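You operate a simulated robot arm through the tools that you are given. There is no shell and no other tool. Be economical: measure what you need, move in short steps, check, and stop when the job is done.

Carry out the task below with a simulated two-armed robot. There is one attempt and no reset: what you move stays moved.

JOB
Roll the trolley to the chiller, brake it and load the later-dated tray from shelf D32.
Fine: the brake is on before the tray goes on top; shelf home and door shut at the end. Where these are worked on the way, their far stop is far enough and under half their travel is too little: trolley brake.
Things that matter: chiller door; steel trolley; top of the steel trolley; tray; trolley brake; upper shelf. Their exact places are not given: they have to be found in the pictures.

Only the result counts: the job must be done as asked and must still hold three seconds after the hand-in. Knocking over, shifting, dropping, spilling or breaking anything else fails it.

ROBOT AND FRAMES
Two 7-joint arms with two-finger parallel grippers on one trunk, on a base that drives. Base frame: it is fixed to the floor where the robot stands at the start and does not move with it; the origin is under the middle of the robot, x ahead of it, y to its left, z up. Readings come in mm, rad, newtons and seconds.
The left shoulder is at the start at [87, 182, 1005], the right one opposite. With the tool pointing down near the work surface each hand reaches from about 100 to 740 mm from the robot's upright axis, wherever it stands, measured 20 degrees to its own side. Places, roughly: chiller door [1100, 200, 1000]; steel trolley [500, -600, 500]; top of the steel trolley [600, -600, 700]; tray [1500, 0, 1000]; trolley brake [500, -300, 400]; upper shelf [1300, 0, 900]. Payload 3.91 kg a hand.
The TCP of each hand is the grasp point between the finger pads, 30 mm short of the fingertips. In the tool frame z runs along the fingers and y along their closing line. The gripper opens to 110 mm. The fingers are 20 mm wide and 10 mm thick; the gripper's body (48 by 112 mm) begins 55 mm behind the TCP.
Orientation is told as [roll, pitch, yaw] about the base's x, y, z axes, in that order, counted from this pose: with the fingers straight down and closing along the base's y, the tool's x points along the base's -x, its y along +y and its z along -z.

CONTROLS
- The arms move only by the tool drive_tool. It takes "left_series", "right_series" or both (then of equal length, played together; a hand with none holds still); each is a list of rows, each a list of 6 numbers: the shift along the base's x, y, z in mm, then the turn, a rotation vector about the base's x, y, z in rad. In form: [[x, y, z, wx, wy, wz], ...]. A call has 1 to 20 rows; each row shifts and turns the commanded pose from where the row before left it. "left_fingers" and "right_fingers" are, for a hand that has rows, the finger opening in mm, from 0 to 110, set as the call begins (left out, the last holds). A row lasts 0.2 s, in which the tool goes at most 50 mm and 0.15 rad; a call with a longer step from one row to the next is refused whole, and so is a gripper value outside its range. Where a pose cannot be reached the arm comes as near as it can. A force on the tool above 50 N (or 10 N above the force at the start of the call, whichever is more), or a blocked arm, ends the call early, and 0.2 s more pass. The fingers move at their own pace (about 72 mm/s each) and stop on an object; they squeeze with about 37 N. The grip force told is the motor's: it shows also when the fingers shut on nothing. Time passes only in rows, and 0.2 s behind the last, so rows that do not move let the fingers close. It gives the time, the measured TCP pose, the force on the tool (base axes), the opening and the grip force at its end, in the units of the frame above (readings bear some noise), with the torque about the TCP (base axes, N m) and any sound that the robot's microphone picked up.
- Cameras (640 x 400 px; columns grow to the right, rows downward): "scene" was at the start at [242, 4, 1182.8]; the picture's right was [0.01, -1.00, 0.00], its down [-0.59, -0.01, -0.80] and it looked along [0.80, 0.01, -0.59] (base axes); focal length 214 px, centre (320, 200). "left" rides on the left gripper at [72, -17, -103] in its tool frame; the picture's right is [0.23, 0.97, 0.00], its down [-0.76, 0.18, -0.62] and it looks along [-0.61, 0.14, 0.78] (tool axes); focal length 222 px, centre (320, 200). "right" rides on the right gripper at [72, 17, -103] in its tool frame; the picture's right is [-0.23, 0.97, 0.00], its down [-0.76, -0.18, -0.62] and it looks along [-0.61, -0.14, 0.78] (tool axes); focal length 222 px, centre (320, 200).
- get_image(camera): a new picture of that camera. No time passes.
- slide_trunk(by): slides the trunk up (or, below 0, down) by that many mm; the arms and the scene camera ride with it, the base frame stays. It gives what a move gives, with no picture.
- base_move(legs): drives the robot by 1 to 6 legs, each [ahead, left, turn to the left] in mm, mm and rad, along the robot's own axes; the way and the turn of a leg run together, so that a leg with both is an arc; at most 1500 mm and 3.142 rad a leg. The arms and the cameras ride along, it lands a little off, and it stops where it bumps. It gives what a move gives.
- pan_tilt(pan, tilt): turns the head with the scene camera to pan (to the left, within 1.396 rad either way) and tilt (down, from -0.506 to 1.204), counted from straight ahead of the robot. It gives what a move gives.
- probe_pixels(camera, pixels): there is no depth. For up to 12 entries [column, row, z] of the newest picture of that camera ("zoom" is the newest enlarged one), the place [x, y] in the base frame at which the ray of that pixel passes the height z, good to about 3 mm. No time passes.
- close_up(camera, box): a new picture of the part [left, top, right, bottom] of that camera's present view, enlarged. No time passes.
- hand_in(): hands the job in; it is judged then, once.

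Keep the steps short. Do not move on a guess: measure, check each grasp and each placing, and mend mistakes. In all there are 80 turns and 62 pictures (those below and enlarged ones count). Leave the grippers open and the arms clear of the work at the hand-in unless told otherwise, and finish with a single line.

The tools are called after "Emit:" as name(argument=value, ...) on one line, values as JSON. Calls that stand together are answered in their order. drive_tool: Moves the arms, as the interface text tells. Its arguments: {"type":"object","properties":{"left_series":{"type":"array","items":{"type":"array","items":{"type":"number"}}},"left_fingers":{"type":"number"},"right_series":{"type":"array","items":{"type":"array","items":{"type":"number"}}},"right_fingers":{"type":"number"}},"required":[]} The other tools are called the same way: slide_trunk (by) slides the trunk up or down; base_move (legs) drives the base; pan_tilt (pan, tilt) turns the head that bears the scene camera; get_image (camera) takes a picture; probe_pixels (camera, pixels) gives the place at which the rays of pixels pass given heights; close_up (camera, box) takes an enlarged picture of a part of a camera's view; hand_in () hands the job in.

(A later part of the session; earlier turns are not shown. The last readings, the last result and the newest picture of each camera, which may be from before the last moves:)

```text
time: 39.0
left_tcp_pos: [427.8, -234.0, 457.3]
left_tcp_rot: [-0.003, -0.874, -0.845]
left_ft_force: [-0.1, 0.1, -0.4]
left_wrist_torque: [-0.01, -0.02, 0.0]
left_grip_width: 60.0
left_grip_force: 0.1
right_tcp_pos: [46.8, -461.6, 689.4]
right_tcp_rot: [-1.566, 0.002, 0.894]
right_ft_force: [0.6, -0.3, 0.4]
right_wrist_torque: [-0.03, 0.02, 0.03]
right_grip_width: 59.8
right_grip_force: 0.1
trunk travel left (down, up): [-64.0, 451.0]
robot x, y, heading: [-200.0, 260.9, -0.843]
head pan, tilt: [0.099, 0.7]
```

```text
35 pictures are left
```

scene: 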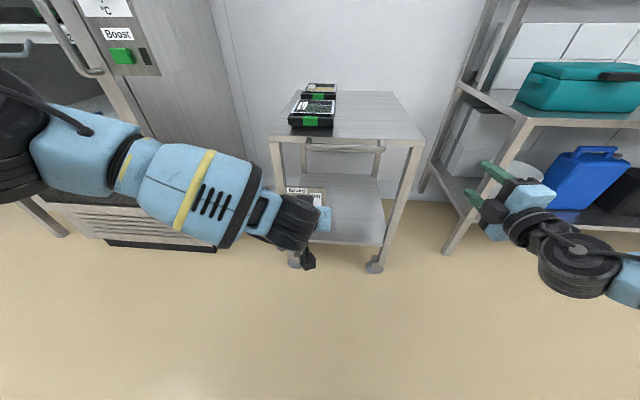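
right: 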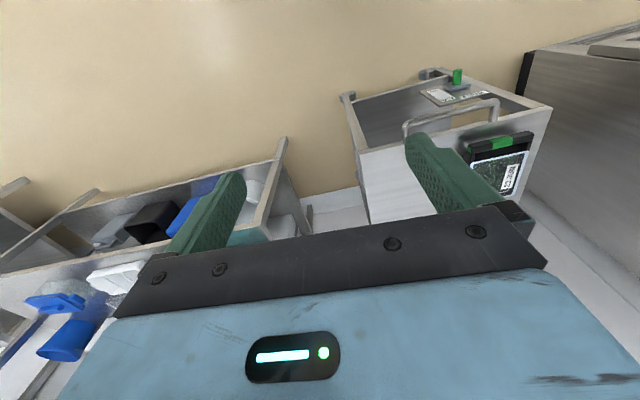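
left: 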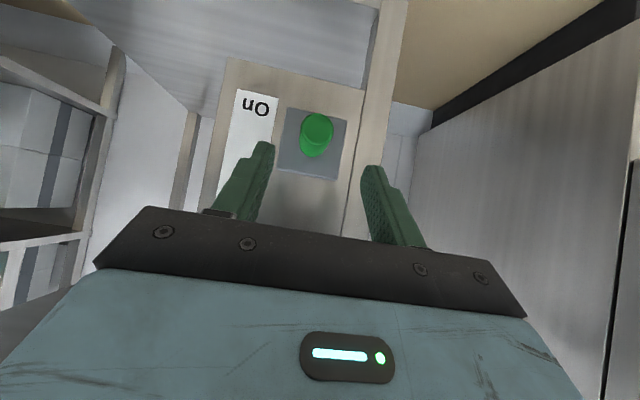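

Centred between the fingers. Advance and grip.

Emit:
drive_tool(left_series=[[10.2, -11.5, -12.5, 0, 0, 0], [10.2, -11.5, -12.5, 0, 0, 0], [10.2, -11.5, -12.5, 0, 0, 0], [10.2, -11.5, -12.5, 0, 0, 0], [10.2, -11.5, -12.5, 0, 0, 0], [0, 0, 0, 0, 0, 0]])

Emit:
drive_tool(left_series=[[0, 0, 0, 0, 0, 0], [0, 0, 0, 0, 0, 0], [0, 0, 0, 0, 0, 0], [0, 0, 0, 0, 0, 0]], left_fingers=0)

```text
time: 40.3
left_tcp_pos: [469.5, -283.1, 403.4]
left_tcp_rot: [-0.007, -0.867, -0.84]
left_ft_force: [-1.5, 1.5, -0.1]
left_wrist_torque: [-0.11, -0.11, 0.02]
left_grip_width: 59.8
left_grip_force: 0.0
left hand out of reach, approached as far as the arm can: row 5
right_tcp_pos: [46.2, -458.7, 691.3]
right_tcp_rot: [-1.567, 0.002, 0.897]
right_ft_force: [-1.2, 0.7, 0.3]
right_wrist_torque: [0.01, 0.03, 0.0]
right_grip_width: 59.9
right_grip_force: 0.1
trunk travel left (down, up): [-64.0, 451.0]
robot x, y, heading: [-203.0, 261.4, -0.845]
head pan, tilt: [0.099, 0.7]
stopped in row 6 (left hand): the force on the tool passed its limit at 56 N (the readings are from after the stop); the commanded pose is now the measured one
```

```text
time: 41.3
left_tcp_pos: [467.6, -286.2, 401.3]
left_tcp_rot: [-0.01, -0.866, -0.842]
left_ft_force: [-21.1, 11.1, 1.7]
left_wrist_torque: [-0.16, -0.08, 1.23]
left_grip_width: 25.9
left_grip_force: 44.3
right_tcp_pos: [45.8, -458.3, 690.0]
right_tcp_rot: [-1.569, 0.002, 0.898]
right_ft_force: [-0.4, -0.1, -0.1]
right_wrist_torque: [0.02, 0.0, 0.01]
right_grip_width: 60.2
right_grip_force: 0.0
trunk travel left (down, up): [-64.0, 451.0]
robot x, y, heading: [-202.4, 266.5, -0.845]
head pan, tilt: [0.099, 0.7]
```

Post gripped (26 mm). Lift up towards Off.

Emit:
drive_tool(left_series=[[0, 0, 8, 0, 0, 0], [0, 0, 8, 0, 0, 0], [0, 0, 8, 0, 0, 0], [0, 0, 8, 0, 0, 0], [0, 0, 8, 0, 0, 0], [0, 0, 8, 0, 0, 0], [0, 0, 8, 0, 0, 0], [0, 0, 8, 0, 0, 0], [0, 0, 0, 0, 0, 0]])

Emit:
get_image(camera="left")

```text
time: 43.3
left_tcp_pos: [470.7, -283.9, 451.9]
left_tcp_rot: [-0.004, -0.853, -0.843]
left_ft_force: [2.7, -8.3, -46.8]
left_wrist_torque: [-0.12, -0.01, 1.27]
left_grip_width: 26.2
left_grip_force: 45.1
right_tcp_pos: [49.9, -462.5, 685.8]
right_tcp_rot: [-1.561, 0.001, 0.898]
right_ft_force: [-0.1, 0.2, -0.4]
right_wrist_torque: [0.0, 0.02, 0.0]
right_grip_width: 60.1
right_grip_force: 0.1
trunk travel left (down, up): [-64.0, 451.0]
robot x, y, heading: [-203.4, 259.5, -0.841]
head pan, tilt: [0.099, 0.7]
```

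```text
34 pictures are left
```

left: 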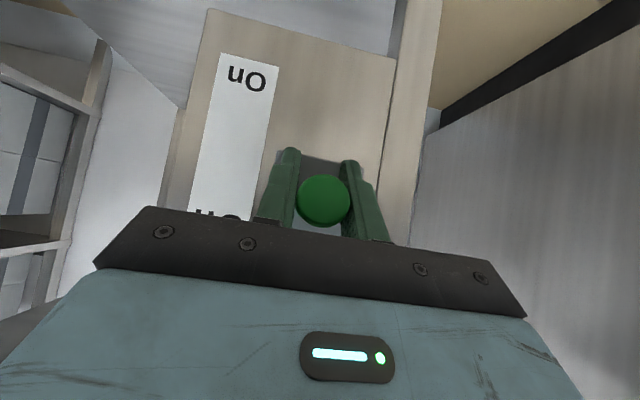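

Brake went up 50 mm to its Off stop (≈452). Now release it, retreat a bit, retract the right hand, and drive 160 mm forward so that right can hold the bar and left the brake post.

Emit:
drive_tool(left_series=[[0, 0, -6, 0, 0, 0], [0, 0, 0, 0, 0, 0], [0, 0, 0, 0, 0, 0]])

Emit:
drive_tool(left_series=[[0, 0, 0, 0, 0, 0], [0, 0, 0, 0, 0, 0], [-10.2, 11.5, 8, 0, 0, 0], [-10.2, 11.5, 8, 0, 0, 0], [-10.2, 11.5, 8, 0, 0, 0], [-10.2, 11.5, 8, 0, 0, 0], [-10.2, 11.5, 8, 0, 0, 0], [-10.2, 11.5, 8, 0, 0, 0], [-10.2, 11.5, 8, 0, 0, 0]], right_series=[[0, 0, 0, 0, 0, 0], [-11.9, 13.5, 0, 0, 0, 0], [-11.9, 13.5, 0, 0, 0, 0], [-11.9, 13.5, 0, 0, 0, 0], [-11.9, 13.5, 0, 0, 0, 0], [-11.9, 13.5, 0, 0, 0, 0], [0, 0, 0, 0, 0, 0], [0, 0, 0, 0, 0, 0], [0, 0, 0, 0, 0, 0]], left_fingers=60)

Emit:
get_image(camera="left")

```text
time: 44.1
left_tcp_pos: [470.0, -283.7, 452.3]
left_tcp_rot: [-0.007, -0.861, -0.839]
left_ft_force: [-4.6, 5.6, -26.5]
left_wrist_torque: [0.31, 0.6, 1.26]
left_grip_width: 26.5
left_grip_force: 44.8
right_tcp_pos: [49.3, -460.0, 687.2]
right_tcp_rot: [-1.564, 0.002, 0.897]
right_ft_force: [0.2, 0.0, 0.3]
right_wrist_torque: [-0.01, 0.02, 0.01]
right_grip_width: 59.7
right_grip_force: 0.1
trunk travel left (down, up): [-64.0, 451.0]
robot x, y, heading: [-201.8, 264.7, -0.841]
head pan, tilt: [0.099, 0.7]
```

```text
time: 46.1
left_tcp_pos: [399.2, -204.3, 515.4]
left_tcp_rot: [-0.005, -0.868, -0.843]
left_ft_force: [-0.2, 0.3, -0.3]
left_wrist_torque: [0.01, -0.01, -0.01]
left_grip_width: 59.9
left_grip_force: 0.0
right_tcp_pos: [-12.2, -392.8, 689.5]
right_tcp_rot: [-1.566, 0.002, 0.898]
right_ft_force: [-0.3, 0.0, -0.5]
right_wrist_torque: [0.01, 0.0, 0.01]
right_grip_width: 60.1
right_grip_force: 0.0
trunk travel left (down, up): [-64.0, 451.0]
robot x, y, heading: [-203.5, 264.8, -0.845]
head pan, tilt: [0.099, 0.7]
```

```text
33 pictures are left
```

left: 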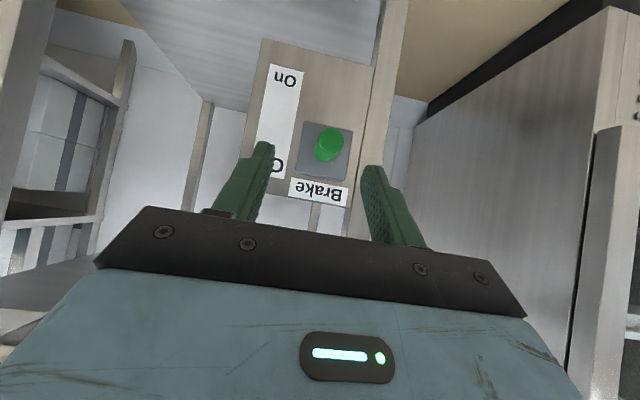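

Brake stays at Off. Retract left further, then drive forward 160 mm.

Emit:
drive_tool(left_series=[[-12.6, 14.2, 0, 0, 0, 0], [-12.6, 14.2, 0, 0, 0, 0], [-12.6, 14.2, 0, 0, 0, 0], [-12.6, 14.2, 0, 0, 0, 0], [-12.6, 14.2, 0, 0, 0, 0], [-12.6, 14.2, 0, 0, 0, 0], [-12.6, 14.2, 0, 0, 0, 0], [-12.6, 14.2, 0, 0, 0, 0], [0, 0, 0, 0, 0, 0]])

Emit:
base_move(legs=[[150, 0, 0]])

Emit:
get_image(camera="scene")

```text
time: 48.1
left_tcp_pos: [298.1, -89.9, 514.9]
left_tcp_rot: [-0.005, -0.868, -0.84]
left_ft_force: [0.1, -0.3, 0.3]
left_wrist_torque: [0.0, 0.02, 0.02]
left_grip_width: 60.0
left_grip_force: 0.0
right_tcp_pos: [-12.0, -391.8, 690.1]
right_tcp_rot: [-1.564, 0.003, 0.897]
right_ft_force: [0.0, -0.5, 0.3]
right_wrist_torque: [0.02, 0.02, -0.02]
right_grip_width: 59.9
right_grip_force: 0.0
trunk travel left (down, up): [-64.0, 451.0]
robot x, y, heading: [-202.7, 262.1, -0.846]
head pan, tilt: [0.099, 0.7]
```

```text
time: 49.5
left_tcp_pos: [398.7, -202.3, 515.4]
left_tcp_rot: [-0.005, -0.868, -0.842]
left_ft_force: [0.6, -0.1, 0.1]
left_wrist_torque: [0.01, 0.04, 0.01]
left_grip_width: 60.0
left_grip_force: 0.0
right_tcp_pos: [88.3, -503.7, 689.8]
right_tcp_rot: [-1.566, 0.001, 0.899]
right_ft_force: [0.2, 0.0, 0.6]
right_wrist_torque: [-0.02, 0.01, -0.02]
right_grip_width: 59.8
right_grip_force: 0.0
trunk travel left (down, up): [-64.0, 451.0]
robot x, y, heading: [-104.8, 152.9, -0.836]
head pan, tilt: [0.099, 0.7]
```

```text
32 pictures are left
```

scene: 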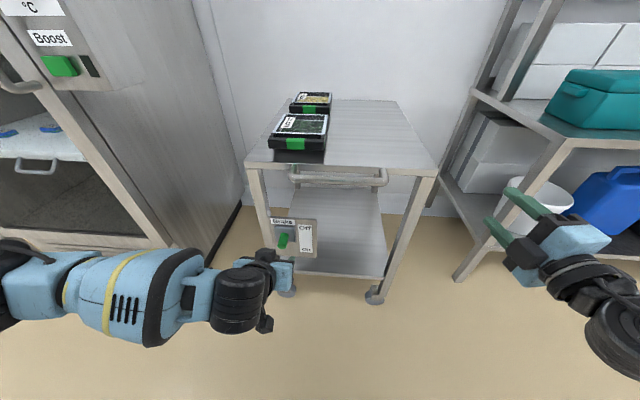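

Right hand moves in front of the bar; then both hands advance.

Emit:
drive_tool(right_series=[[19, 16.9, 0, 0, 0, 0], [19, 16.9, 0, 0, 0, 0], [19, 16.9, 0, 0, 0, 0], [19, 16.9, 0, 0, 0, 0], [19, 16.9, 0, 0, 0, 0], [19, 16.9, 0, 0, 0, 0], [19, 16.9, 0, 0, 0, 0], [19, 16.9, 0, 0, 0, 0], [0, 0, 0, 0, 0, 0]], left_series=[[0, 0, 0, 0, 0, 0], [8.9, -10.1, -8, 0, 0, 0], [8.9, -10.1, -8, 0, 0, 0], [8.9, -10.1, -8, 0, 0, 0], [8.9, -10.1, -8, 0, 0, 0], [8.9, -10.1, -8, 0, 0, 0], [8.9, -10.1, -8, 0, 0, 0], [8.9, -10.1, -8, 0, 0, 0], [8.9, -10.1, -8, 0, 0, 0]])

Emit:
get_image(camera="scene")

```text
time: 51.5
left_tcp_pos: [468.2, -282.9, 451.3]
left_tcp_rot: [-0.007, -0.868, -0.84]
left_ft_force: [-2.7, 2.5, 1.1]
left_wrist_torque: [0.03, -0.01, 0.15]
left_grip_width: 60.0
left_grip_force: 0.2
right_tcp_pos: [239.6, -367.3, 690.8]
right_tcp_rot: [-1.566, 0.003, 0.9]
right_ft_force: [1.1, 0.5, 0.0]
right_wrist_torque: [0.03, -0.02, 0.0]
right_grip_width: 60.0
right_grip_force: 0.1
trunk travel left (down, up): [-64.0, 451.0]
robot x, y, heading: [-103.2, 151.6, -0.838]
head pan, tilt: [0.099, 0.7]
```

```text
31 pictures are left
```

scene: 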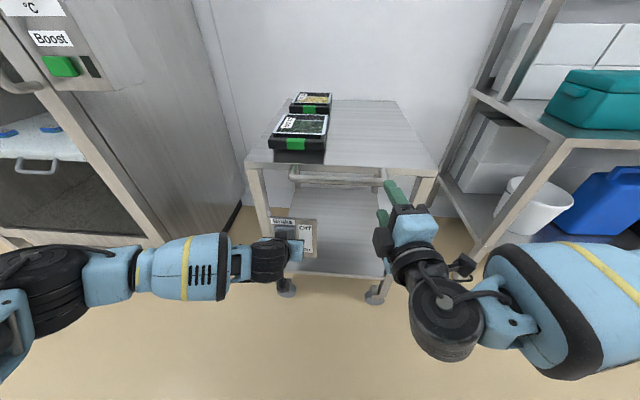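

Emit:
drive_tool(right_series=[[10.3, -11.7, 0, 0, 0, 0], [10.3, -11.7, 0, 0, 0, 0], [10.3, -11.7, 0, 0, 0, 0], [10.3, -11.7, 0, 0, 0, 0], [10.3, -11.7, 0, 0, 0, 0], [0, 0, 0, 0, 0, 0]])

Emit:
drive_tool(right_series=[[0, 0, 0, 0, 0, 0], [0, 0, 0, 0, 0, 0], [0, 0, 0, 0, 0, 0], [0, 0, 0, 0, 0, 0]], left_series=[[0, 0, 0, 0, 0, 0], [0, 0, 0, 0, 0, 0], [0, 0, 0, 0, 0, 0], [0, 0, 0, 0, 0, 0]], left_fingers=0, right_fingers=0)

```text
time: 52.9
left_tcp_pos: [470.0, -284.7, 450.9]
left_tcp_rot: [-0.004, -0.868, -0.842]
left_ft_force: [-4.1, 5.5, -0.5]
left_wrist_torque: [0.05, 0.02, 0.27]
left_grip_width: 60.3
left_grip_force: 0.1
right_tcp_pos: [291.8, -427.0, 691.3]
right_tcp_rot: [-1.566, 0.002, 0.899]
right_ft_force: [0.0, 0.5, -0.5]
right_wrist_torque: [-0.01, -0.01, 0.0]
right_grip_width: 59.8
right_grip_force: 0.0
trunk travel left (down, up): [-64.0, 451.0]
robot x, y, heading: [-102.4, 155.3, -0.842]
head pan, tilt: [0.099, 0.7]
```

```text
time: 53.9
left_tcp_pos: [470.8, -283.6, 450.9]
left_tcp_rot: [-0.005, -0.868, -0.842]
left_ft_force: [-0.8, 2.6, -4.7]
left_wrist_torque: [-0.17, -0.02, 0.87]
left_grip_width: 26.1
left_grip_force: 45.1
right_tcp_pos: [292.8, -428.5, 690.3]
right_tcp_rot: [-1.566, 0.003, 0.896]
right_ft_force: [-8.1, 0.0, -0.3]
right_wrist_torque: [0.12, -0.1, -1.37]
right_grip_width: 18.0
right_grip_force: 44.9
trunk travel left (down, up): [-64.0, 451.0]
robot x, y, heading: [-104.4, 152.2, -0.841]
head pan, tilt: [0.099, 0.7]
```

Both gripped. Test roll with the arms: 30 mm left.

Emit:
drive_tool(right_series=[[3.74, 3.32, 0, 0, 0, 0], [3.74, 3.32, 0, 0, 0, 0], [3.74, 3.32, 0, 0, 0, 0], [3.74, 3.32, 0, 0, 0, 0], [3.74, 3.32, 0, 0, 0, 0], [3.74, 3.32, 0, 0, 0, 0], [0, 0, 0, 0, 0, 0]], left_series=[[3.74, 3.32, 0, 0, 0, 0], [3.74, 3.32, 0, 0, 0, 0], [3.74, 3.32, 0, 0, 0, 0], [3.74, 3.32, 0, 0, 0, 0], [3.74, 3.32, 0, 0, 0, 0], [3.74, 3.32, 0, 0, 0, 0], [0, 0, 0, 0, 0, 0]])

```text
time: 55.2
left_tcp_pos: [483.0, -270.0, 451.0]
left_tcp_rot: [-0.025, -0.865, -0.84]
left_ft_force: [0.5, -8.6, -7.1]
left_wrist_torque: [-0.38, -0.19, 1.18]
left_grip_width: 26.3
left_grip_force: 45.1
right_tcp_pos: [299.1, -416.1, 689.6]
right_tcp_rot: [-1.564, 0.0, 0.919]
right_ft_force: [9.9, -0.4, -1.1]
right_wrist_torque: [-0.07, 0.01, -0.96]
right_grip_width: 17.9
right_grip_force: 44.9
right hand out of reach, approached as far as the arm can: row 2, 3, 4, 5, 6
trunk travel left (down, up): [-64.0, 451.0]
robot x, y, heading: [-104.6, 153.4, -0.839]
head pan, tilt: [0.099, 0.7]
stopped in row 6 (left hand): the force on the tool passed its limit at 52 N (the readings are from after the stop); the commanded pose is now the measured one
```

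It rolls now; right arm was at its inner reach. Use the base to carry: 80 mm left.

Emit:
base_move(legs=[[0, 80, 0]])

Emit:
get_image(camera="scene")

```text
time: 56.5
left_tcp_pos: [541.4, -217.2, 451.1]
left_tcp_rot: [-0.024, -0.866, -0.843]
left_ft_force: [-5.6, 3.6, -8.7]
left_wrist_torque: [-0.47, -0.2, 1.5]
left_grip_width: 26.4
left_grip_force: 45.1
right_tcp_pos: [359.9, -362.0, 690.0]
right_tcp_rot: [-1.566, 0.0, 0.922]
right_ft_force: [5.6, 3.4, -3.1]
right_wrist_torque: [-0.02, -0.01, 0.53]
right_grip_width: 17.7
right_grip_force: 45.4
trunk travel left (down, up): [-64.0, 451.0]
robot x, y, heading: [-46.3, 204.1, -0.846]
head pan, tilt: [0.099, 0.7]
```

```text
30 pictures are left
```

scene: 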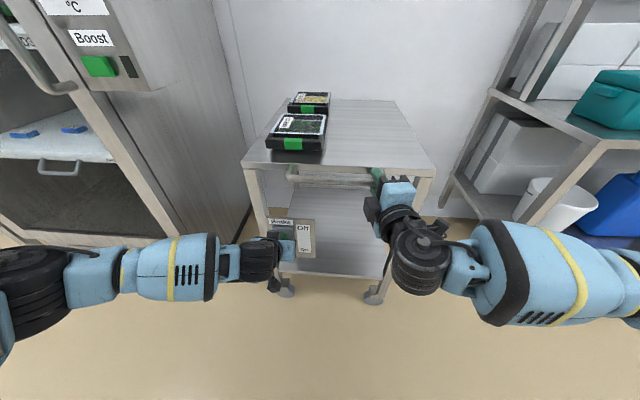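

Trolley rolls along with trays in place. 220 mm more.

Emit:
base_move(legs=[[0, 110, 0], [0, 110, 0]])

Emit:
get_image(camera="scene")

```text
time: 58.8
left_tcp_pos: [628.2, -137.0, 450.4]
left_tcp_rot: [-0.044, -0.862, -0.849]
left_ft_force: [-0.9, -4.0, -0.4]
left_wrist_torque: [0.04, -0.06, 1.16]
left_grip_width: 26.8
left_grip_force: 44.6
right_tcp_pos: [451.7, -282.9, 689.8]
right_tcp_rot: [-1.566, 0.002, 0.896]
right_ft_force: [-0.2, -1.6, 0.0]
right_wrist_torque: [0.19, -0.14, 0.67]
right_grip_width: 17.6
right_grip_force: 44.7
trunk travel left (down, up): [-64.0, 451.0]
robot x, y, heading: [50.2, 290.1, -0.853]
head pan, tilt: [0.099, 0.7]
stopped in leg 2: the force on the tool passed its limit at 59 N (the readings are from after the stop); the commanded pose is now the measured one
```

```text
29 pictures are left
```

scene: 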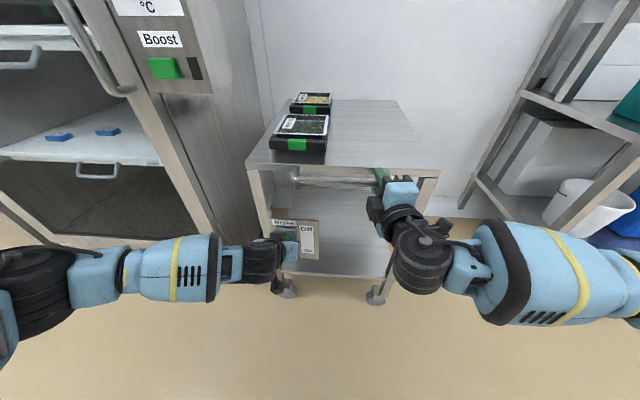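

Emit:
probe_pixels(camera="scene", pixels=[[246, 165, 685], [264, 100, 685], [439, 170, 685], [398, 101, 685], [215, 236, 0], [266, 205, 0], [287, 295, 0], [376, 302, 0]])

Emit:
close_up(camera="scene", box=[140, 80, 340, 310])

```text
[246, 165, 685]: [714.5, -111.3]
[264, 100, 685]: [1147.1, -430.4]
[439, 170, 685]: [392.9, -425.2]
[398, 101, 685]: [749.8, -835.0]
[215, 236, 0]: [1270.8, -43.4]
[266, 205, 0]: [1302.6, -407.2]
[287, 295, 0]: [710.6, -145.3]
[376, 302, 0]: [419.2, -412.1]
```

```text
1.74 times, centred on (240, 195) of scene
```

zoom: 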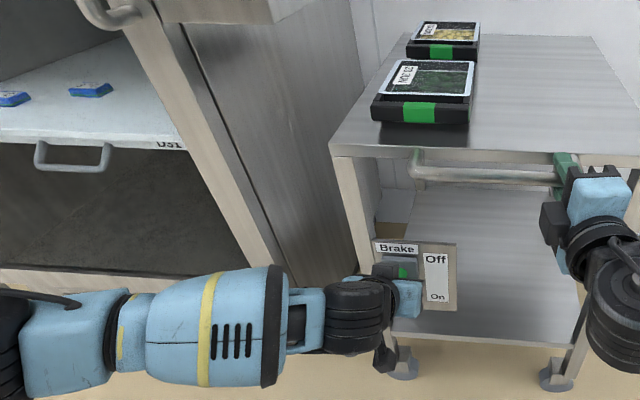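

Gap is still about 210 mm; the stop was a force spike. Continue in two legs of 80.

Emit:
base_move(legs=[[0, 80, 0]])

Emit:
base_move(legs=[[0, 70, 0]])

Emit:
get_image(camera="scene")

```text
time: 59.6
left_tcp_pos: [627.6, -137.6, 451.5]
left_tcp_rot: [-0.067, -0.862, -0.857]
left_ft_force: [-2.3, -2.9, 0.0]
left_wrist_torque: [-0.02, -0.21, 1.26]
left_grip_width: 27.3
left_grip_force: 44.9
right_tcp_pos: [453.9, -282.3, 689.5]
right_tcp_rot: [-1.57, 0.002, 0.868]
right_ft_force: [-1.3, -2.2, -0.2]
right_wrist_torque: [0.21, -0.2, 0.81]
right_grip_width: 18.0
right_grip_force: 45.1
trunk travel left (down, up): [-64.0, 451.0]
robot x, y, heading: [63.1, 295.3, -0.857]
head pan, tilt: [0.099, 0.7]
stopped in leg 1: the force on the tool passed its limit at 60 N (the readings are from after the stop); the commanded pose is now the measured one
```

```text
time: 60.5
left_tcp_pos: [627.8, -136.4, 451.2]
left_tcp_rot: [-0.084, -0.86, -0.865]
left_ft_force: [-2.5, -1.9, -1.2]
left_wrist_torque: [0.13, -0.21, 1.18]
left_grip_width: 27.9
left_grip_force: 44.6
right_tcp_pos: [455.5, -283.3, 689.0]
right_tcp_rot: [-1.569, 0.003, 0.844]
right_ft_force: [-1.0, -1.5, -0.1]
right_wrist_torque: [0.21, -0.23, 0.67]
right_grip_width: 17.7
right_grip_force: 45.5
trunk travel left (down, up): [-64.0, 451.0]
robot x, y, heading: [70.5, 306.8, -0.867]
head pan, tilt: [0.099, 0.7]
stopped in leg 1: the force on the tool passed its limit at 59 N (the readings are from after the stop); the commanded pose is now the measured one
```

```text
27 pictures are left
```

scene: 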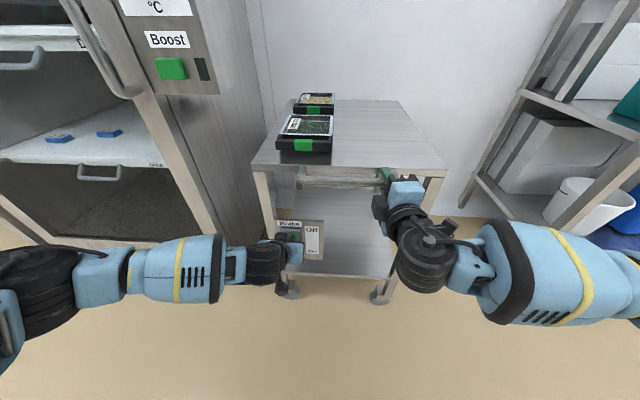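

Three times it stopped at exactly the same place (left hand at 628,−137): the trolley has reached its end stop beside the chiller. Now push the brake down to On with the left hand, right hand still holding the bar.

Emit:
drive_tool(left_series=[[0, 0, -8, 0, 0, 0], [0, 0, -8, 0, 0, 0], [0, 0, -8, 0, 0, 0], [0, 0, -8, 0, 0, 0], [0, 0, -8, 0, 0, 0], [0, 0, -8, 0, 0, 0], [0, 0, -8, 0, 0, 0], [0, 0, -8, 0, 0, 0], [0, 0, 0, 0, 0, 0]])

```text
time: 62.5
left_tcp_pos: [627.7, -135.7, 412.2]
left_tcp_rot: [-0.079, -0.855, -0.865]
left_ft_force: [8.2, 9.6, 0.7]
left_wrist_torque: [-0.1, -0.04, 1.1]
left_grip_width: 27.8
left_grip_force: 44.7
left hand out of reach, approached as far as the arm can: row 6, 7, 8
right_tcp_pos: [455.3, -282.9, 690.1]
right_tcp_rot: [-1.567, 0.007, 0.842]
right_ft_force: [-8.2, -5.6, -2.5]
right_wrist_torque: [0.25, -0.25, -0.42]
right_grip_width: 17.6
right_grip_force: 45.3
trunk travel left (down, up): [-64.0, 451.0]
robot x, y, heading: [73.2, 311.1, -0.866]
head pan, tilt: [0.099, 0.7]
```

Down to 412 (≈78 %), left at reach limit. Release the right hand, then lower the trunk to press it to the stop.

Emit:
drive_tool(right_series=[[0, 0, 0, 0, 0, 0], [0, 0, 0, 0, 0, 0], [0, 0, 0, 0, 0, 0], [-9.6, 11.5, 0, 0, 0, 0], [-9.6, 11.5, 0, 0, 0, 0], [-9.6, 11.5, 0, 0, 0, 0], [-9.6, 11.5, 0, 0, 0, 0], [-9.6, 11.5, 0, 0, 0, 0], [-9.6, 11.5, 0, 0, 0, 0]], right_fingers=60)

Emit:
slide_trunk(by=-18)

```text
time: 64.5
left_tcp_pos: [626.1, -137.5, 412.6]
left_tcp_rot: [-0.079, -0.854, -0.865]
left_ft_force: [4.6, 9.9, -1.0]
left_wrist_torque: [0.2, 0.35, 1.22]
left_grip_width: 27.6
left_grip_force: 45.0
right_tcp_pos: [398.4, -212.3, 690.4]
right_tcp_rot: [-1.569, 0.005, 0.844]
right_ft_force: [-0.4, -1.3, 1.3]
right_wrist_torque: [-0.01, -0.02, -0.02]
right_grip_width: 59.6
right_grip_force: 0.1
trunk travel left (down, up): [-64.0, 451.0]
robot x, y, heading: [73.6, 309.1, -0.864]
head pan, tilt: [0.099, 0.7]
```

```text
time: 65.1
left_tcp_pos: [627.5, -136.6, 400.1]
left_tcp_rot: [-0.074, -0.864, -0.869]
left_ft_force: [6.4, 18.7, 29.0]
left_wrist_torque: [-0.19, -0.07, 1.09]
left_grip_width: 27.5
left_grip_force: 45.3
right_tcp_pos: [397.6, -211.1, 674.3]
right_tcp_rot: [-1.572, 0.007, 0.844]
right_ft_force: [0.0, -0.1, 0.2]
right_wrist_torque: [0.0, 0.04, -0.02]
right_grip_width: 60.0
right_grip_force: 0.1
trunk travel left (down, up): [-46.0, 469.0]
robot x, y, heading: [71.9, 307.8, -0.864]
head pan, tilt: [0.099, 0.7]
```

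Brake on at its stop (400, 29 N reaction). Release and retreat the left hand, then check.

Emit:
drive_tool(left_series=[[0, 0, 0, 0, 0, 0], [0, 0, 0, 0, 0, 0], [-10, 11.4, 7, 0, 0, 0], [-10, 11.4, 7, 0, 0, 0], [-10, 11.4, 7, 0, 0, 0], [-12, 13, 10, 0, 0, 0], [-12, 13, 10, 0, 0, 0], [-12, 13, 10, 0, 0, 0], [-12, 13, 10, 0, 0, 0], [-12, 13, 10, 0, 0, 0], [-12, 13, 10, 0, 0, 0], [-12, 13, 10, 0, 0, 0], [-12, 13, 10, 0, 0, 0]], left_fingers=70)

Emit:
get_image(camera="left")

```text
time: 67.9
left_tcp_pos: [497.3, 3.4, 495.5]
left_tcp_rot: [-0.074, -0.853, -0.871]
left_ft_force: [0.1, 0.1, 0.2]
left_wrist_torque: [-0.04, 0.03, 0.0]
left_grip_width: 70.1
left_grip_force: 0.0
left hand out of reach, approached as far as the arm can: row 6
right_tcp_pos: [398.8, -214.1, 671.7]
right_tcp_rot: [-1.57, 0.006, 0.843]
right_ft_force: [-0.3, -0.1, 0.0]
right_wrist_torque: [-0.01, -0.02, 0.01]
right_grip_width: 60.1
right_grip_force: 0.1
trunk travel left (down, up): [-46.0, 469.0]
robot x, y, heading: [72.5, 305.2, -0.859]
head pan, tilt: [0.099, 0.7]
```

```text
26 pictures are left
```

left: 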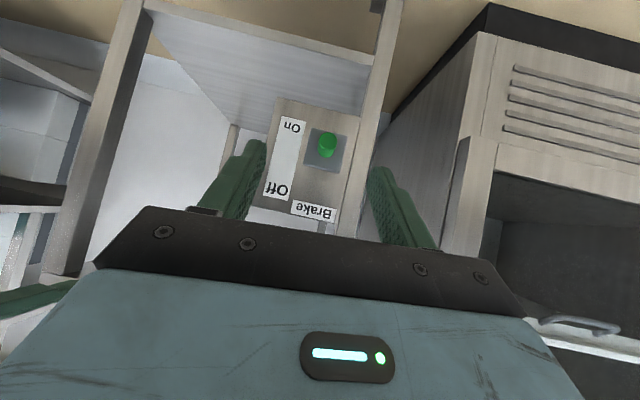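

Brake is at On. Now the chiller. Raise the trunk, back off, shift left, and look.

Emit:
slide_trunk(by=260)

Emit:
base_move(legs=[[-200, 0, 0.018], [0, 300, 0]])

Emit:
pan_tilt(pan=0.45, tilt=0.3)

Emit:
get_image(camera="scene")

```text
time: 70.6
left_tcp_pos: [495.8, 4.6, 756.1]
left_tcp_rot: [-0.074, -0.852, -0.871]
left_ft_force: [0.1, 0.2, -0.6]
left_wrist_torque: [0.01, 0.02, 0.0]
left_grip_width: 70.0
left_grip_force: 0.1
right_tcp_pos: [398.8, -212.2, 931.1]
right_tcp_rot: [-1.569, 0.005, 0.846]
right_ft_force: [-0.6, 0.2, 0.6]
right_wrist_torque: [-0.01, -0.03, -0.02]
right_grip_width: 59.9
right_grip_force: 0.1
trunk travel left (down, up): [-306.0, 209.0]
robot x, y, heading: [74.8, 306.4, -0.859]
head pan, tilt: [0.099, 0.7]
```

```text
time: 75.0
left_tcp_pos: [594.9, 361.7, 755.2]
left_tcp_rot: [-0.076, -0.851, -0.854]
left_ft_force: [-0.2, -0.7, -0.4]
left_wrist_torque: [-0.01, 0.01, 0.03]
left_grip_width: 70.0
left_grip_force: 0.0
right_tcp_pos: [499.6, 144.4, 931.5]
right_tcp_rot: [-1.57, 0.004, 0.859]
right_ft_force: [-0.5, -0.5, -0.4]
right_wrist_torque: [0.03, 0.0, -0.01]
right_grip_width: 59.8
right_grip_force: 0.1
trunk travel left (down, up): [-306.0, 209.0]
robot x, y, heading: [168.5, 658.5, -0.85]
head pan, tilt: [0.099, 0.7]
```

```text
time: 75.9
left_tcp_pos: [595.3, 360.7, 755.7]
left_tcp_rot: [-0.076, -0.853, -0.857]
left_ft_force: [0.5, -0.3, -0.6]
left_wrist_torque: [0.0, 0.0, 0.03]
left_grip_width: 69.9
left_grip_force: 0.0
right_tcp_pos: [500.0, 142.4, 931.9]
right_tcp_rot: [-1.571, 0.005, 0.859]
right_ft_force: [-0.9, -0.2, -0.2]
right_wrist_torque: [0.02, 0.01, 0.0]
right_grip_width: 59.9
right_grip_force: 0.1
trunk travel left (down, up): [-306.0, 209.0]
robot x, y, heading: [166.1, 656.1, -0.849]
head pan, tilt: [0.45, 0.3]
```

```text
25 pictures are left
```

scene: 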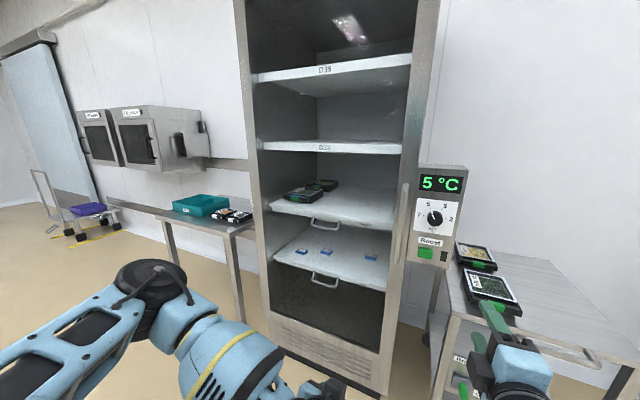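

Emit:
close_up(camera="scene", box=[250, 160, 470, 300])

Emit:
probe_pixels(camera="zoom", pixels=[[320, 200, 900]])

```text
2.86 times, centred on (360, 230) of scene
```

zoom: 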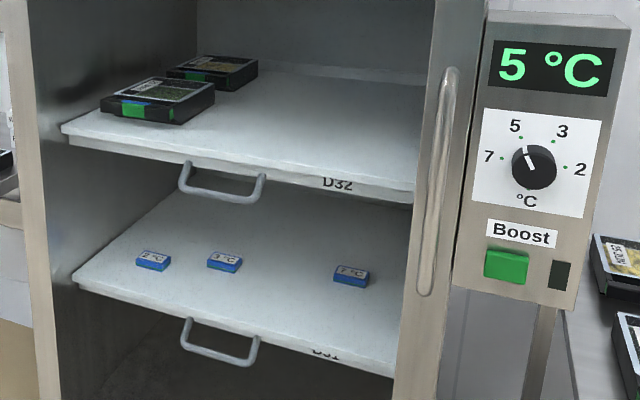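

```text
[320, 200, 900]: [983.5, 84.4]
```

Emit:
probe_pixels(camera="zoom", pixels=[[450, 72, 1000], [450, 72, 1050], [450, 72, 1100], [425, 292, 750], [425, 292, 800], [425, 292, 850], [221, 199, 850], [221, 199, 900], [187, 170, 900], [218, 357, 600], [218, 357, 650], [65, 130, 900]])

```text
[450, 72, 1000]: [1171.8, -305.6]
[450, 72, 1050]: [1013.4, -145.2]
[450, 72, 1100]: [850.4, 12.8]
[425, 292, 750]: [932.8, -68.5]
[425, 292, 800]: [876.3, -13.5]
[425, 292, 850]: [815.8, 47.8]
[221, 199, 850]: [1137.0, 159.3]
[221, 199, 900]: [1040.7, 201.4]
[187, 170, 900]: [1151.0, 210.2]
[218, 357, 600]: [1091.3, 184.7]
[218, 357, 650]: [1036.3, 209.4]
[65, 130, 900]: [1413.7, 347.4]
```

Handle estimates from two views disagree by a few cm; I'll bring the left hand to forward-pointing at mid handle height and use its camera to triangulate.

Emit:
drive_tool(left_series=[[0, 0, 28, -0.09, -0.08, 0], [0, 0, 28, -0.09, -0.08, 0], [0, 0, 28, -0.09, -0.08, 0], [0, 0, 28, -0.09, -0.08, 0], [0, 0, 28, -0.09, -0.08, 0], [0, 0, 28, -0.09, -0.08, 0], [0, 0, 0, 0, 0, 0]])

Emit:
get_image(camera="left")

```text
time: 77.5
left_tcp_pos: [567.6, 346.3, 944.3]
left_tcp_rot: [1.851, -1.563, -2.773]
left_ft_force: [0.8, -0.3, -0.4]
left_wrist_torque: [0.0, 0.01, -0.01]
left_grip_width: 70.1
left_grip_force: 0.0
left hand out of reach, approached as far as the arm can: row 2, 3, 4, 5, 6
right_tcp_pos: [499.7, 143.0, 932.3]
right_tcp_rot: [-1.568, 0.004, 0.857]
right_ft_force: [0.1, 0.0, -0.5]
right_wrist_torque: [0.02, -0.03, -0.01]
right_grip_width: 60.1
right_grip_force: 0.1
trunk travel left (down, up): [-306.0, 209.0]
robot x, y, heading: [166.3, 662.1, -0.847]
head pan, tilt: [0.45, 0.3]
```

```text
23 pictures are left
```

left: 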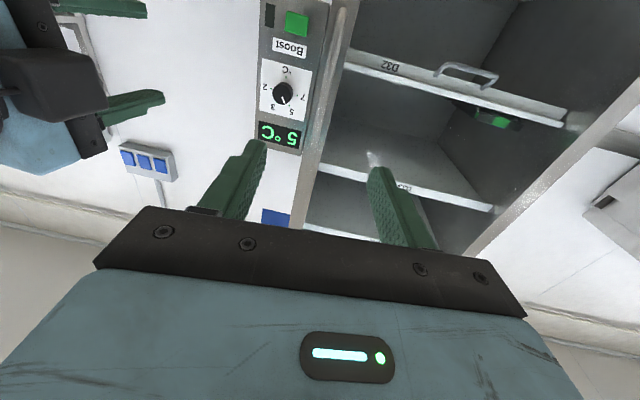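

Emit:
close_up(camera="left", box=[230, 0, 550, 200])

```text
2.00 times, centred on (390, 100) of left
```

zoom: 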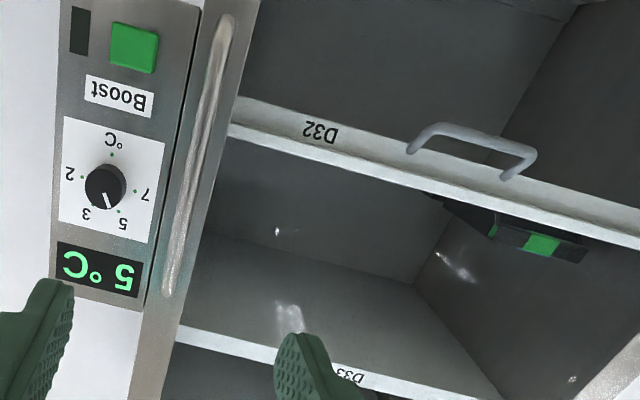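

Emit:
probe_pixels(camera="zoom", pixels=[[227, 22, 800], [227, 22, 820], [227, 22, 840], [227, 22, 860], [168, 290, 1050], [168, 290, 1080], [168, 290, 1100], [168, 290, 1150], [420, 130, 900], [440, 127, 920], [530, 155, 900], [530, 155, 920]])

```text
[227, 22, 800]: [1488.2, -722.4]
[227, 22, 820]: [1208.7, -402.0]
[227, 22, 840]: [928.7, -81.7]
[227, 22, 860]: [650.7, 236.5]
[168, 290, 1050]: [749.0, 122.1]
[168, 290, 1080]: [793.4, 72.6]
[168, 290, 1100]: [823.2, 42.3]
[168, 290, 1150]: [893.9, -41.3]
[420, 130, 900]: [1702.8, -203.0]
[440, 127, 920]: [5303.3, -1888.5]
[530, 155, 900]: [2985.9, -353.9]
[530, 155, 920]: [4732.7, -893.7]
```

Handle axis ≈ (822,40), z from 848 to 1103; u=642, f=516. Drive 250 mm forward, moving the right hand a bit aside first.

Emit:
drive_tool(right_series=[[-25, -22, 0, 0, 0, 0], [-25, -22, 0, 0, 0, 0], [-25, -22, 0, 0, 0, 0], [-25, -22, 0, 0, 0, 0], [0, 0, 0, 0, 0, 0]])

Emit:
base_move(legs=[[250, 0, 0]])

Emit:
drive_tool(left_series=[[0, 0, 5, 0, 0, 0], [3, -3, 5, 0, 0, 0], [0, 0, 0, 0, 0, 0]], left_fingers=80)

```text
time: 78.7
left_tcp_pos: [567.0, 346.6, 943.2]
left_tcp_rot: [1.644, -1.564, -2.568]
left_ft_force: [0.0, -0.3, 0.7]
left_wrist_torque: [0.02, 0.02, -0.03]
left_grip_width: 70.2
left_grip_force: 0.0
right_tcp_pos: [400.5, 54.3, 932.6]
right_tcp_rot: [-1.572, 0.006, 0.861]
right_ft_force: [0.1, 0.3, 0.3]
right_wrist_torque: [-0.01, 0.0, -0.01]
right_grip_width: 60.1
right_grip_force: 0.1
trunk travel left (down, up): [-306.0, 209.0]
robot x, y, heading: [173.1, 656.0, -0.847]
head pan, tilt: [0.45, 0.3]
```

```text
time: 80.5
left_tcp_pos: [730.8, 157.5, 942.4]
left_tcp_rot: [1.576, -1.565, -2.502]
left_ft_force: [-0.3, -0.2, 0.0]
left_wrist_torque: [0.01, -0.01, -0.02]
left_grip_width: 70.1
left_grip_force: 0.0
right_tcp_pos: [565.7, -133.7, 931.8]
right_tcp_rot: [-1.57, 0.006, 0.859]
right_ft_force: [0.2, 0.4, -0.4]
right_wrist_torque: [-0.02, -0.03, 0.04]
right_grip_width: 60.1
right_grip_force: 0.2
trunk travel left (down, up): [-306.0, 209.0]
robot x, y, heading: [337.4, 470.4, -0.843]
head pan, tilt: [0.45, 0.3]
```

```text
time: 81.3
left_tcp_pos: [735.2, 154.5, 952.4]
left_tcp_rot: [1.69, -1.565, -2.616]
left_ft_force: [-0.5, -0.5, -0.2]
left_wrist_torque: [0.01, 0.03, 0.03]
left_grip_width: 80.2
left_grip_force: 0.1
right_tcp_pos: [564.9, -133.9, 932.3]
right_tcp_rot: [-1.572, 0.005, 0.86]
right_ft_force: [-0.2, -0.4, -0.7]
right_wrist_torque: [0.01, -0.02, 0.02]
right_grip_width: 59.8
right_grip_force: 0.1
trunk travel left (down, up): [-306.0, 209.0]
robot x, y, heading: [336.4, 469.9, -0.849]
head pan, tilt: [0.45, 0.3]
```

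Emit:
drive_tool(left_series=[[9.1, -11.9, 0, 0, 0, 0], [9.1, -11.9, 0, 0, 0, 0], [9.1, -11.9, 0, 0, 0, 0], [9.1, -11.9, 0, 0, 0, 0], [9.1, -11.9, 0, 0, 0, 0], [0, 0, 0, 0, 0, 0]], left_fingers=52)

Emit:
get_image(camera="scene")

Emit:
get_image(camera="left")

```text
time: 82.7
left_tcp_pos: [765.4, 90.3, 960.5]
left_tcp_rot: [1.229, -1.565, -2.149]
left_ft_force: [0.7, -0.2, 0.9]
left_wrist_torque: [-0.01, 0.03, -0.01]
left_grip_width: 51.8
left_grip_force: 0.0
left hand out of reach, approached as far as the arm can: row 2, 3, 4, 5
right_tcp_pos: [565.6, -133.3, 933.0]
right_tcp_rot: [-1.571, 0.006, 0.859]
right_ft_force: [-0.6, -0.2, 0.4]
right_wrist_torque: [0.04, 0.01, -0.01]
right_grip_width: 60.0
right_grip_force: 0.1
trunk travel left (down, up): [-306.0, 209.0]
robot x, y, heading: [332.6, 469.9, -0.845]
head pan, tilt: [0.45, 0.3]
```

```text
21 pictures are left
```

scene: 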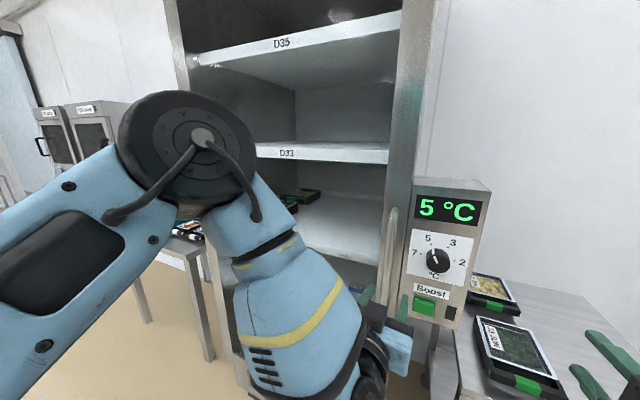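

```text
20 pictures are left
```

left: 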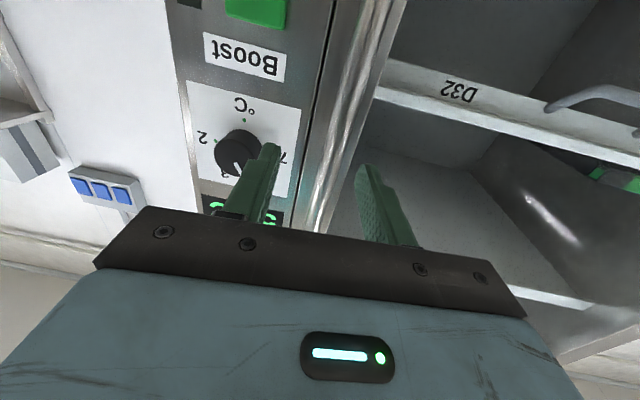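

Left is at its inner reach limit; shift the base 80 mm right, then move the hand back left in line with the handle.

Emit:
base_move(legs=[[-20, -90, 0]])

Emit:
drive_tool(left_series=[[15, 13.3, 0, 0, 0, 0], [15, 13.3, 0, 0, 0, 0], [15, 13.3, 0, 0, 0, 0], [15, 13.3, 0, 0, 0, 0], [15, 13.3, 0, 0, 0, 0], [0, 0, 0, 0, 0, 0]])

```text
time: 84.2
left_tcp_pos: [686.5, 47.1, 960.0]
left_tcp_rot: [1.261, -1.564, -2.181]
left_ft_force: [0.0, 1.3, -0.8]
left_wrist_torque: [-0.02, -0.03, 0.04]
left_grip_width: 51.7
left_grip_force: 0.0
right_tcp_pos: [485.5, -177.7, 932.1]
right_tcp_rot: [-1.571, 0.006, 0.86]
right_ft_force: [0.6, -0.3, -0.1]
right_wrist_torque: [-0.02, 0.01, 0.0]
right_grip_width: 60.1
right_grip_force: 0.1
trunk travel left (down, up): [-306.0, 209.0]
robot x, y, heading: [257.8, 423.0, -0.854]
head pan, tilt: [0.45, 0.3]
```

```text
time: 85.6
left_tcp_pos: [691.6, 87.0, 995.9]
left_tcp_rot: [0.924, -1.562, -1.838]
left_ft_force: [0.6, 0.1, 0.5]
left_wrist_torque: [0.0, 0.0, 0.01]
left_grip_width: 52.0
left_grip_force: 0.0
left hand out of reach, approached as far as the arm can: row 1, 2, 3, 4, 5
right_tcp_pos: [485.2, -177.5, 933.2]
right_tcp_rot: [-1.573, 0.006, 0.859]
right_ft_force: [0.2, 0.6, 0.7]
right_wrist_torque: [-0.02, -0.02, -0.01]
right_grip_width: 60.1
right_grip_force: 0.0
trunk travel left (down, up): [-306.0, 209.0]
robot x, y, heading: [254.4, 425.9, -0.851]
head pan, tilt: [0.45, 0.3]
```

This level-pointing pose is bad for the arm. The 40°-down pose worked well earlier, about 290 mm under the shoulder: raise the trunk 200 and return the hand to that tilt.

Emit:
slide_trunk(by=200)

Emit:
drive_tool(left_series=[[8.2, 3.0, -29.5, 0.065, 0.0575, 0], [8.2, 3.0, -29.5, 0.065, 0.0575, 0], [8.2, 3.0, -29.5, 0.065, 0.0575, 0], [8.2, 3.0, -29.5, 0.065, 0.0575, 0], [8.2, 3.0, -29.5, 0.065, 0.0575, 0], [8.2, 3.0, -29.5, 0.065, 0.0575, 0], [8.2, 3.0, -29.5, 0.065, 0.0575, 0], [8.2, 3.0, -29.5, 0.065, 0.0575, 0], [0, 0, 0, 0, 0, 0]])

```text
time: 87.8
left_tcp_pos: [643.8, 139.9, 1370.2]
left_tcp_rot: [3.054, -1.232, 2.314]
left_ft_force: [0.0, -0.1, 0.4]
left_wrist_torque: [-0.02, -0.03, 0.01]
left_grip_width: 51.9
left_grip_force: 0.2
right_tcp_pos: [486.0, -177.3, 1130.9]
right_tcp_rot: [-1.567, 0.005, 0.86]
right_ft_force: [0.3, -0.3, -0.1]
right_wrist_torque: [0.0, 0.01, 0.01]
right_grip_width: 59.8
right_grip_force: 0.1
trunk travel left (down, up): [-506.0, 9.0]
robot x, y, heading: [255.4, 427.1, -0.849]
head pan, tilt: [0.45, 0.3]
```

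```text
time: 89.8
left_tcp_pos: [705.9, 162.1, 1137.4]
left_tcp_rot: [-0.045, -1.214, -0.868]
left_ft_force: [0.2, -0.8, 0.1]
left_wrist_torque: [-0.01, -0.02, -0.01]
left_grip_width: 51.8
left_grip_force: 0.0
left hand out of reach, approached as far as the arm can: row 4
right_tcp_pos: [485.4, -177.1, 1132.4]
right_tcp_rot: [-1.572, 0.005, 0.857]
right_ft_force: [-0.6, -0.5, 0.4]
right_wrist_torque: [0.01, -0.02, -0.02]
right_grip_width: 60.0
right_grip_force: 0.0
trunk travel left (down, up): [-506.0, 9.0]
robot x, y, heading: [254.1, 426.5, -0.843]
head pan, tilt: [0.45, 0.3]
```

Emit:
drive_tool(left_series=[[8.4, -8, -28.7, 0.0434, 0.0385, 0], [8.4, -8, -28.7, 0.0434, 0.0385, 0], [8.4, -8, -28.7, 0.0434, 0.0385, 0], [8.4, -8, -28.7, 0.0434, 0.0385, 0], [8.4, -8, -28.7, 0.0434, 0.0385, 0], [8.4, -8, -28.7, 0.0434, 0.0385, 0], [0, 0, 0, 0, 0, 0]])

Emit:
get_image(camera="left")

```text
time: 91.4
left_tcp_pos: [757.3, 114.6, 964.7]
left_tcp_rot: [-0.059, -0.867, -0.855]
left_ft_force: [0.1, -0.3, 0.2]
left_wrist_torque: [0.01, -0.04, 0.01]
left_grip_width: 52.3
left_grip_force: 0.0
right_tcp_pos: [485.0, -176.3, 1132.9]
right_tcp_rot: [-1.571, 0.005, 0.859]
right_ft_force: [0.0, 0.2, 0.0]
right_wrist_torque: [0.02, 0.0, -0.01]
right_grip_width: 60.1
right_grip_force: 0.0
trunk travel left (down, up): [-506.0, 9.0]
robot x, y, heading: [249.7, 424.5, -0.853]
head pan, tilt: [0.45, 0.3]
```

```text
19 pictures are left
```

left: 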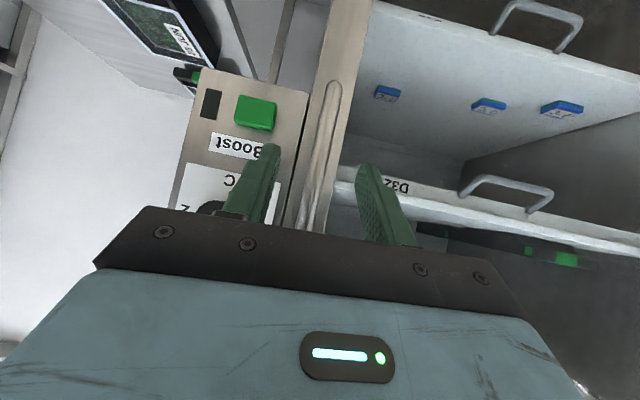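

Handle lies between the fingers. Advance 85 mm and close.

Emit:
drive_tool(left_series=[[8.05, -9.07, 0, 0, 0, 0], [8.05, -9.07, 0, 0, 0, 0], [8.05, -9.07, 0, 0, 0, 0], [8.05, -9.07, 0, 0, 0, 0], [8.05, -9.07, 0, 0, 0, 0], [8.05, -9.07, 0, 0, 0, 0], [8.05, -9.07, 0, 0, 0, 0], [0, 0, 0, 0, 0, 0]])

Emit:
drive_tool(left_series=[[0, 0, 0, 0, 0, 0], [0, 0, 0, 0, 0, 0], [0, 0, 0, 0, 0, 0]], left_fingers=0)

```text
time: 93.2
left_tcp_pos: [812.3, 51.2, 965.0]
left_tcp_rot: [-0.059, -0.868, -0.855]
left_ft_force: [-0.1, -0.1, -0.8]
left_wrist_torque: [0.0, -0.01, 0.0]
left_grip_width: 51.7
left_grip_force: 0.1
right_tcp_pos: [486.0, -176.9, 1132.1]
right_tcp_rot: [-1.57, 0.004, 0.86]
right_ft_force: [-0.4, 0.3, -0.4]
right_wrist_torque: [0.02, -0.02, -0.01]
right_grip_width: 59.9
right_grip_force: 0.0
trunk travel left (down, up): [-506.0, 9.0]
robot x, y, heading: [258.7, 427.2, -0.851]
head pan, tilt: [0.45, 0.3]
```

```text
time: 94.0
left_tcp_pos: [813.7, 51.3, 964.6]
left_tcp_rot: [-0.056, -0.871, -0.859]
left_ft_force: [-0.3, -0.9, 1.3]
left_wrist_torque: [0.99, -0.81, 0.01]
left_grip_width: 18.6
left_grip_force: 45.0
right_tcp_pos: [485.6, -176.7, 1132.8]
right_tcp_rot: [-1.571, 0.007, 0.858]
right_ft_force: [0.3, 0.2, -0.2]
right_wrist_torque: [0.0, 0.0, -0.01]
right_grip_width: 60.0
right_grip_force: 0.1
trunk travel left (down, up): [-506.0, 9.0]
robot x, y, heading: [253.5, 425.7, -0.851]
head pan, tilt: [0.45, 0.3]
```

Gripped the door handle (18.6 mm). Pull along an arc of ~700 mm radius, first 0.25 rad.

Emit:
drive_tool(left_series=[[-11.4, 13.1, 0, 0, 0, -0.025], [-11.1, 13.4, 0, 0, 0, -0.025], [-10.7, 13.7, 0, 0, 0, -0.025], [-10.4, 14.0, 0, 0, 0, -0.025], [-10.05, 14.3, 0, 0, 0, -0.025], [-9.75, 14.6, 0, 0, 0, -0.025], [-9.45, 14.9, 0, 0, 0, -0.025], [-9.1, 15.2, 0, 0, 0, -0.025], [-8.8, 15.5, 0, 0, 0, -0.025], [-8.5, 15.7, 0, 0, 0, -0.025], [0, 0, 0, 0, 0, 0]])

Emit:
get_image(camera="scene")

```text
time: 96.0
left_tcp_pos: [735.1, 186.1, 964.9]
left_tcp_rot: [-0.021, -0.871, -1.078]
left_ft_force: [11.5, 5.8, 0.3]
left_wrist_torque: [-0.49, -1.23, 0.24]
left_grip_width: 18.2
left_grip_force: 44.7
right_tcp_pos: [486.2, -176.7, 1130.8]
right_tcp_rot: [-1.567, 0.003, 0.859]
right_ft_force: [-0.6, -1.2, 0.2]
right_wrist_torque: [-0.03, -0.03, -0.01]
right_grip_width: 60.1
right_grip_force: 0.1
trunk travel left (down, up): [-506.0, 9.0]
robot x, y, heading: [254.8, 427.9, -0.851]
head pan, tilt: [0.45, 0.3]
stopped in row 10 (left hand): the force on the tool passed its limit at 51 N (the readings are from after the stop); the commanded pose is now the measured one
```

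```text
18 pictures are left
```

scene: 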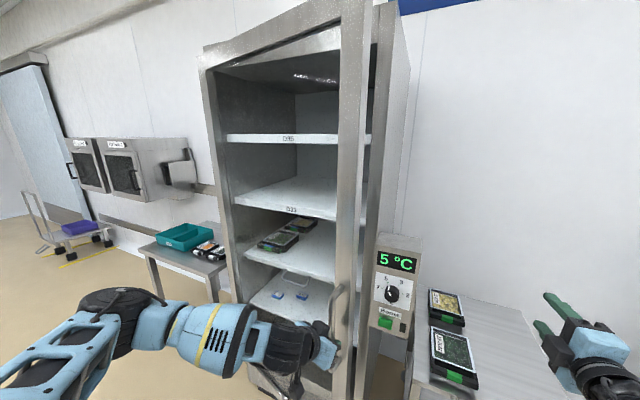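

Door opens. Fit: hinge near f=585, u=1332, R≈700. Continue along that arc by 0.3 rad.

Emit:
drive_tool(left_series=[[-7.5, 19.6, 0, 0, 0, -0.03], [-6.9, 19.8, 0, 0, 0, -0.03], [-6.3, 20.0, 0, 0, 0, -0.03], [-5.7, 20.2, 0, 0, 0, -0.03], [-5.1, 20.4, 0, 0, 0, -0.03], [-4.5, 20.5, 0, 0, 0, -0.03], [-3.9, 20.6, 0, 0, 0, -0.03], [-3.25, 20.75, 0, 0, 0, -0.03], [-2.6, 20.8, 0, 0, 0, -0.03], [-2.0, 20.9, 0, 0, 0, -0.03], [0, 0, 0, 0, 0, 0]])

```text
time: 98.3
left_tcp_pos: [693.0, 347.4, 1007.9]
left_tcp_rot: [0.012, -0.99, -1.423]
left_ft_force: [-10.3, -1.3, -10.8]
left_wrist_torque: [1.22, 0.81, 0.03]
left_grip_width: 17.7
left_grip_force: 45.2
left hand out of reach, approached as far as the arm can: row 10
right_tcp_pos: [484.9, -176.5, 1134.3]
right_tcp_rot: [-1.573, 0.005, 0.859]
right_ft_force: [1.2, 0.2, -0.3]
right_wrist_torque: [0.0, -0.01, -0.01]
right_grip_width: 60.0
right_grip_force: 0.1
trunk travel left (down, up): [-506.0, 9.0]
robot x, y, heading: [253.4, 429.2, -0.848]
head pan, tilt: [0.45, 0.3]
stopped in row 11 (left hand): the force on the tool passed its limit at 74 N (the readings are from after the stop); the commanded pose is now the measured one
```

φ≈0.585. Now carry the door further with the base in arc legs, hand holding.

Emit:
base_move(legs=[[-56.4, 41.5, 0], [-51.9, 46.9, 0], [-47, 51.9, 0], [-41.6, 56.4, 0]])

Emit:
get_image(camera="scene")

```text
time: 101.5
left_tcp_pos: [718.9, 621.8, 1009.1]
left_tcp_rot: [0.032, -0.995, -1.437]
left_ft_force: [31.2, -10.9, 14.5]
left_wrist_torque: [0.8, 1.11, -0.12]
left_grip_width: 18.1
left_grip_force: 45.2
right_tcp_pos: [506.3, 98.9, 1131.3]
right_tcp_rot: [-1.568, 0.007, 0.859]
right_ft_force: [0.1, 0.1, -1.1]
right_wrist_torque: [-0.01, -0.02, 0.0]
right_grip_width: 60.1
right_grip_force: 0.1
trunk travel left (down, up): [-506.0, 9.0]
robot x, y, heading: [270.0, 707.6, -0.848]
head pan, tilt: [0.45, 0.3]
```

```text
17 pictures are left
```

scene: 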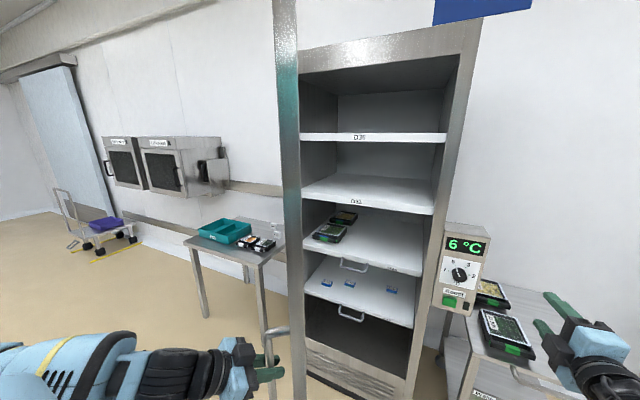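

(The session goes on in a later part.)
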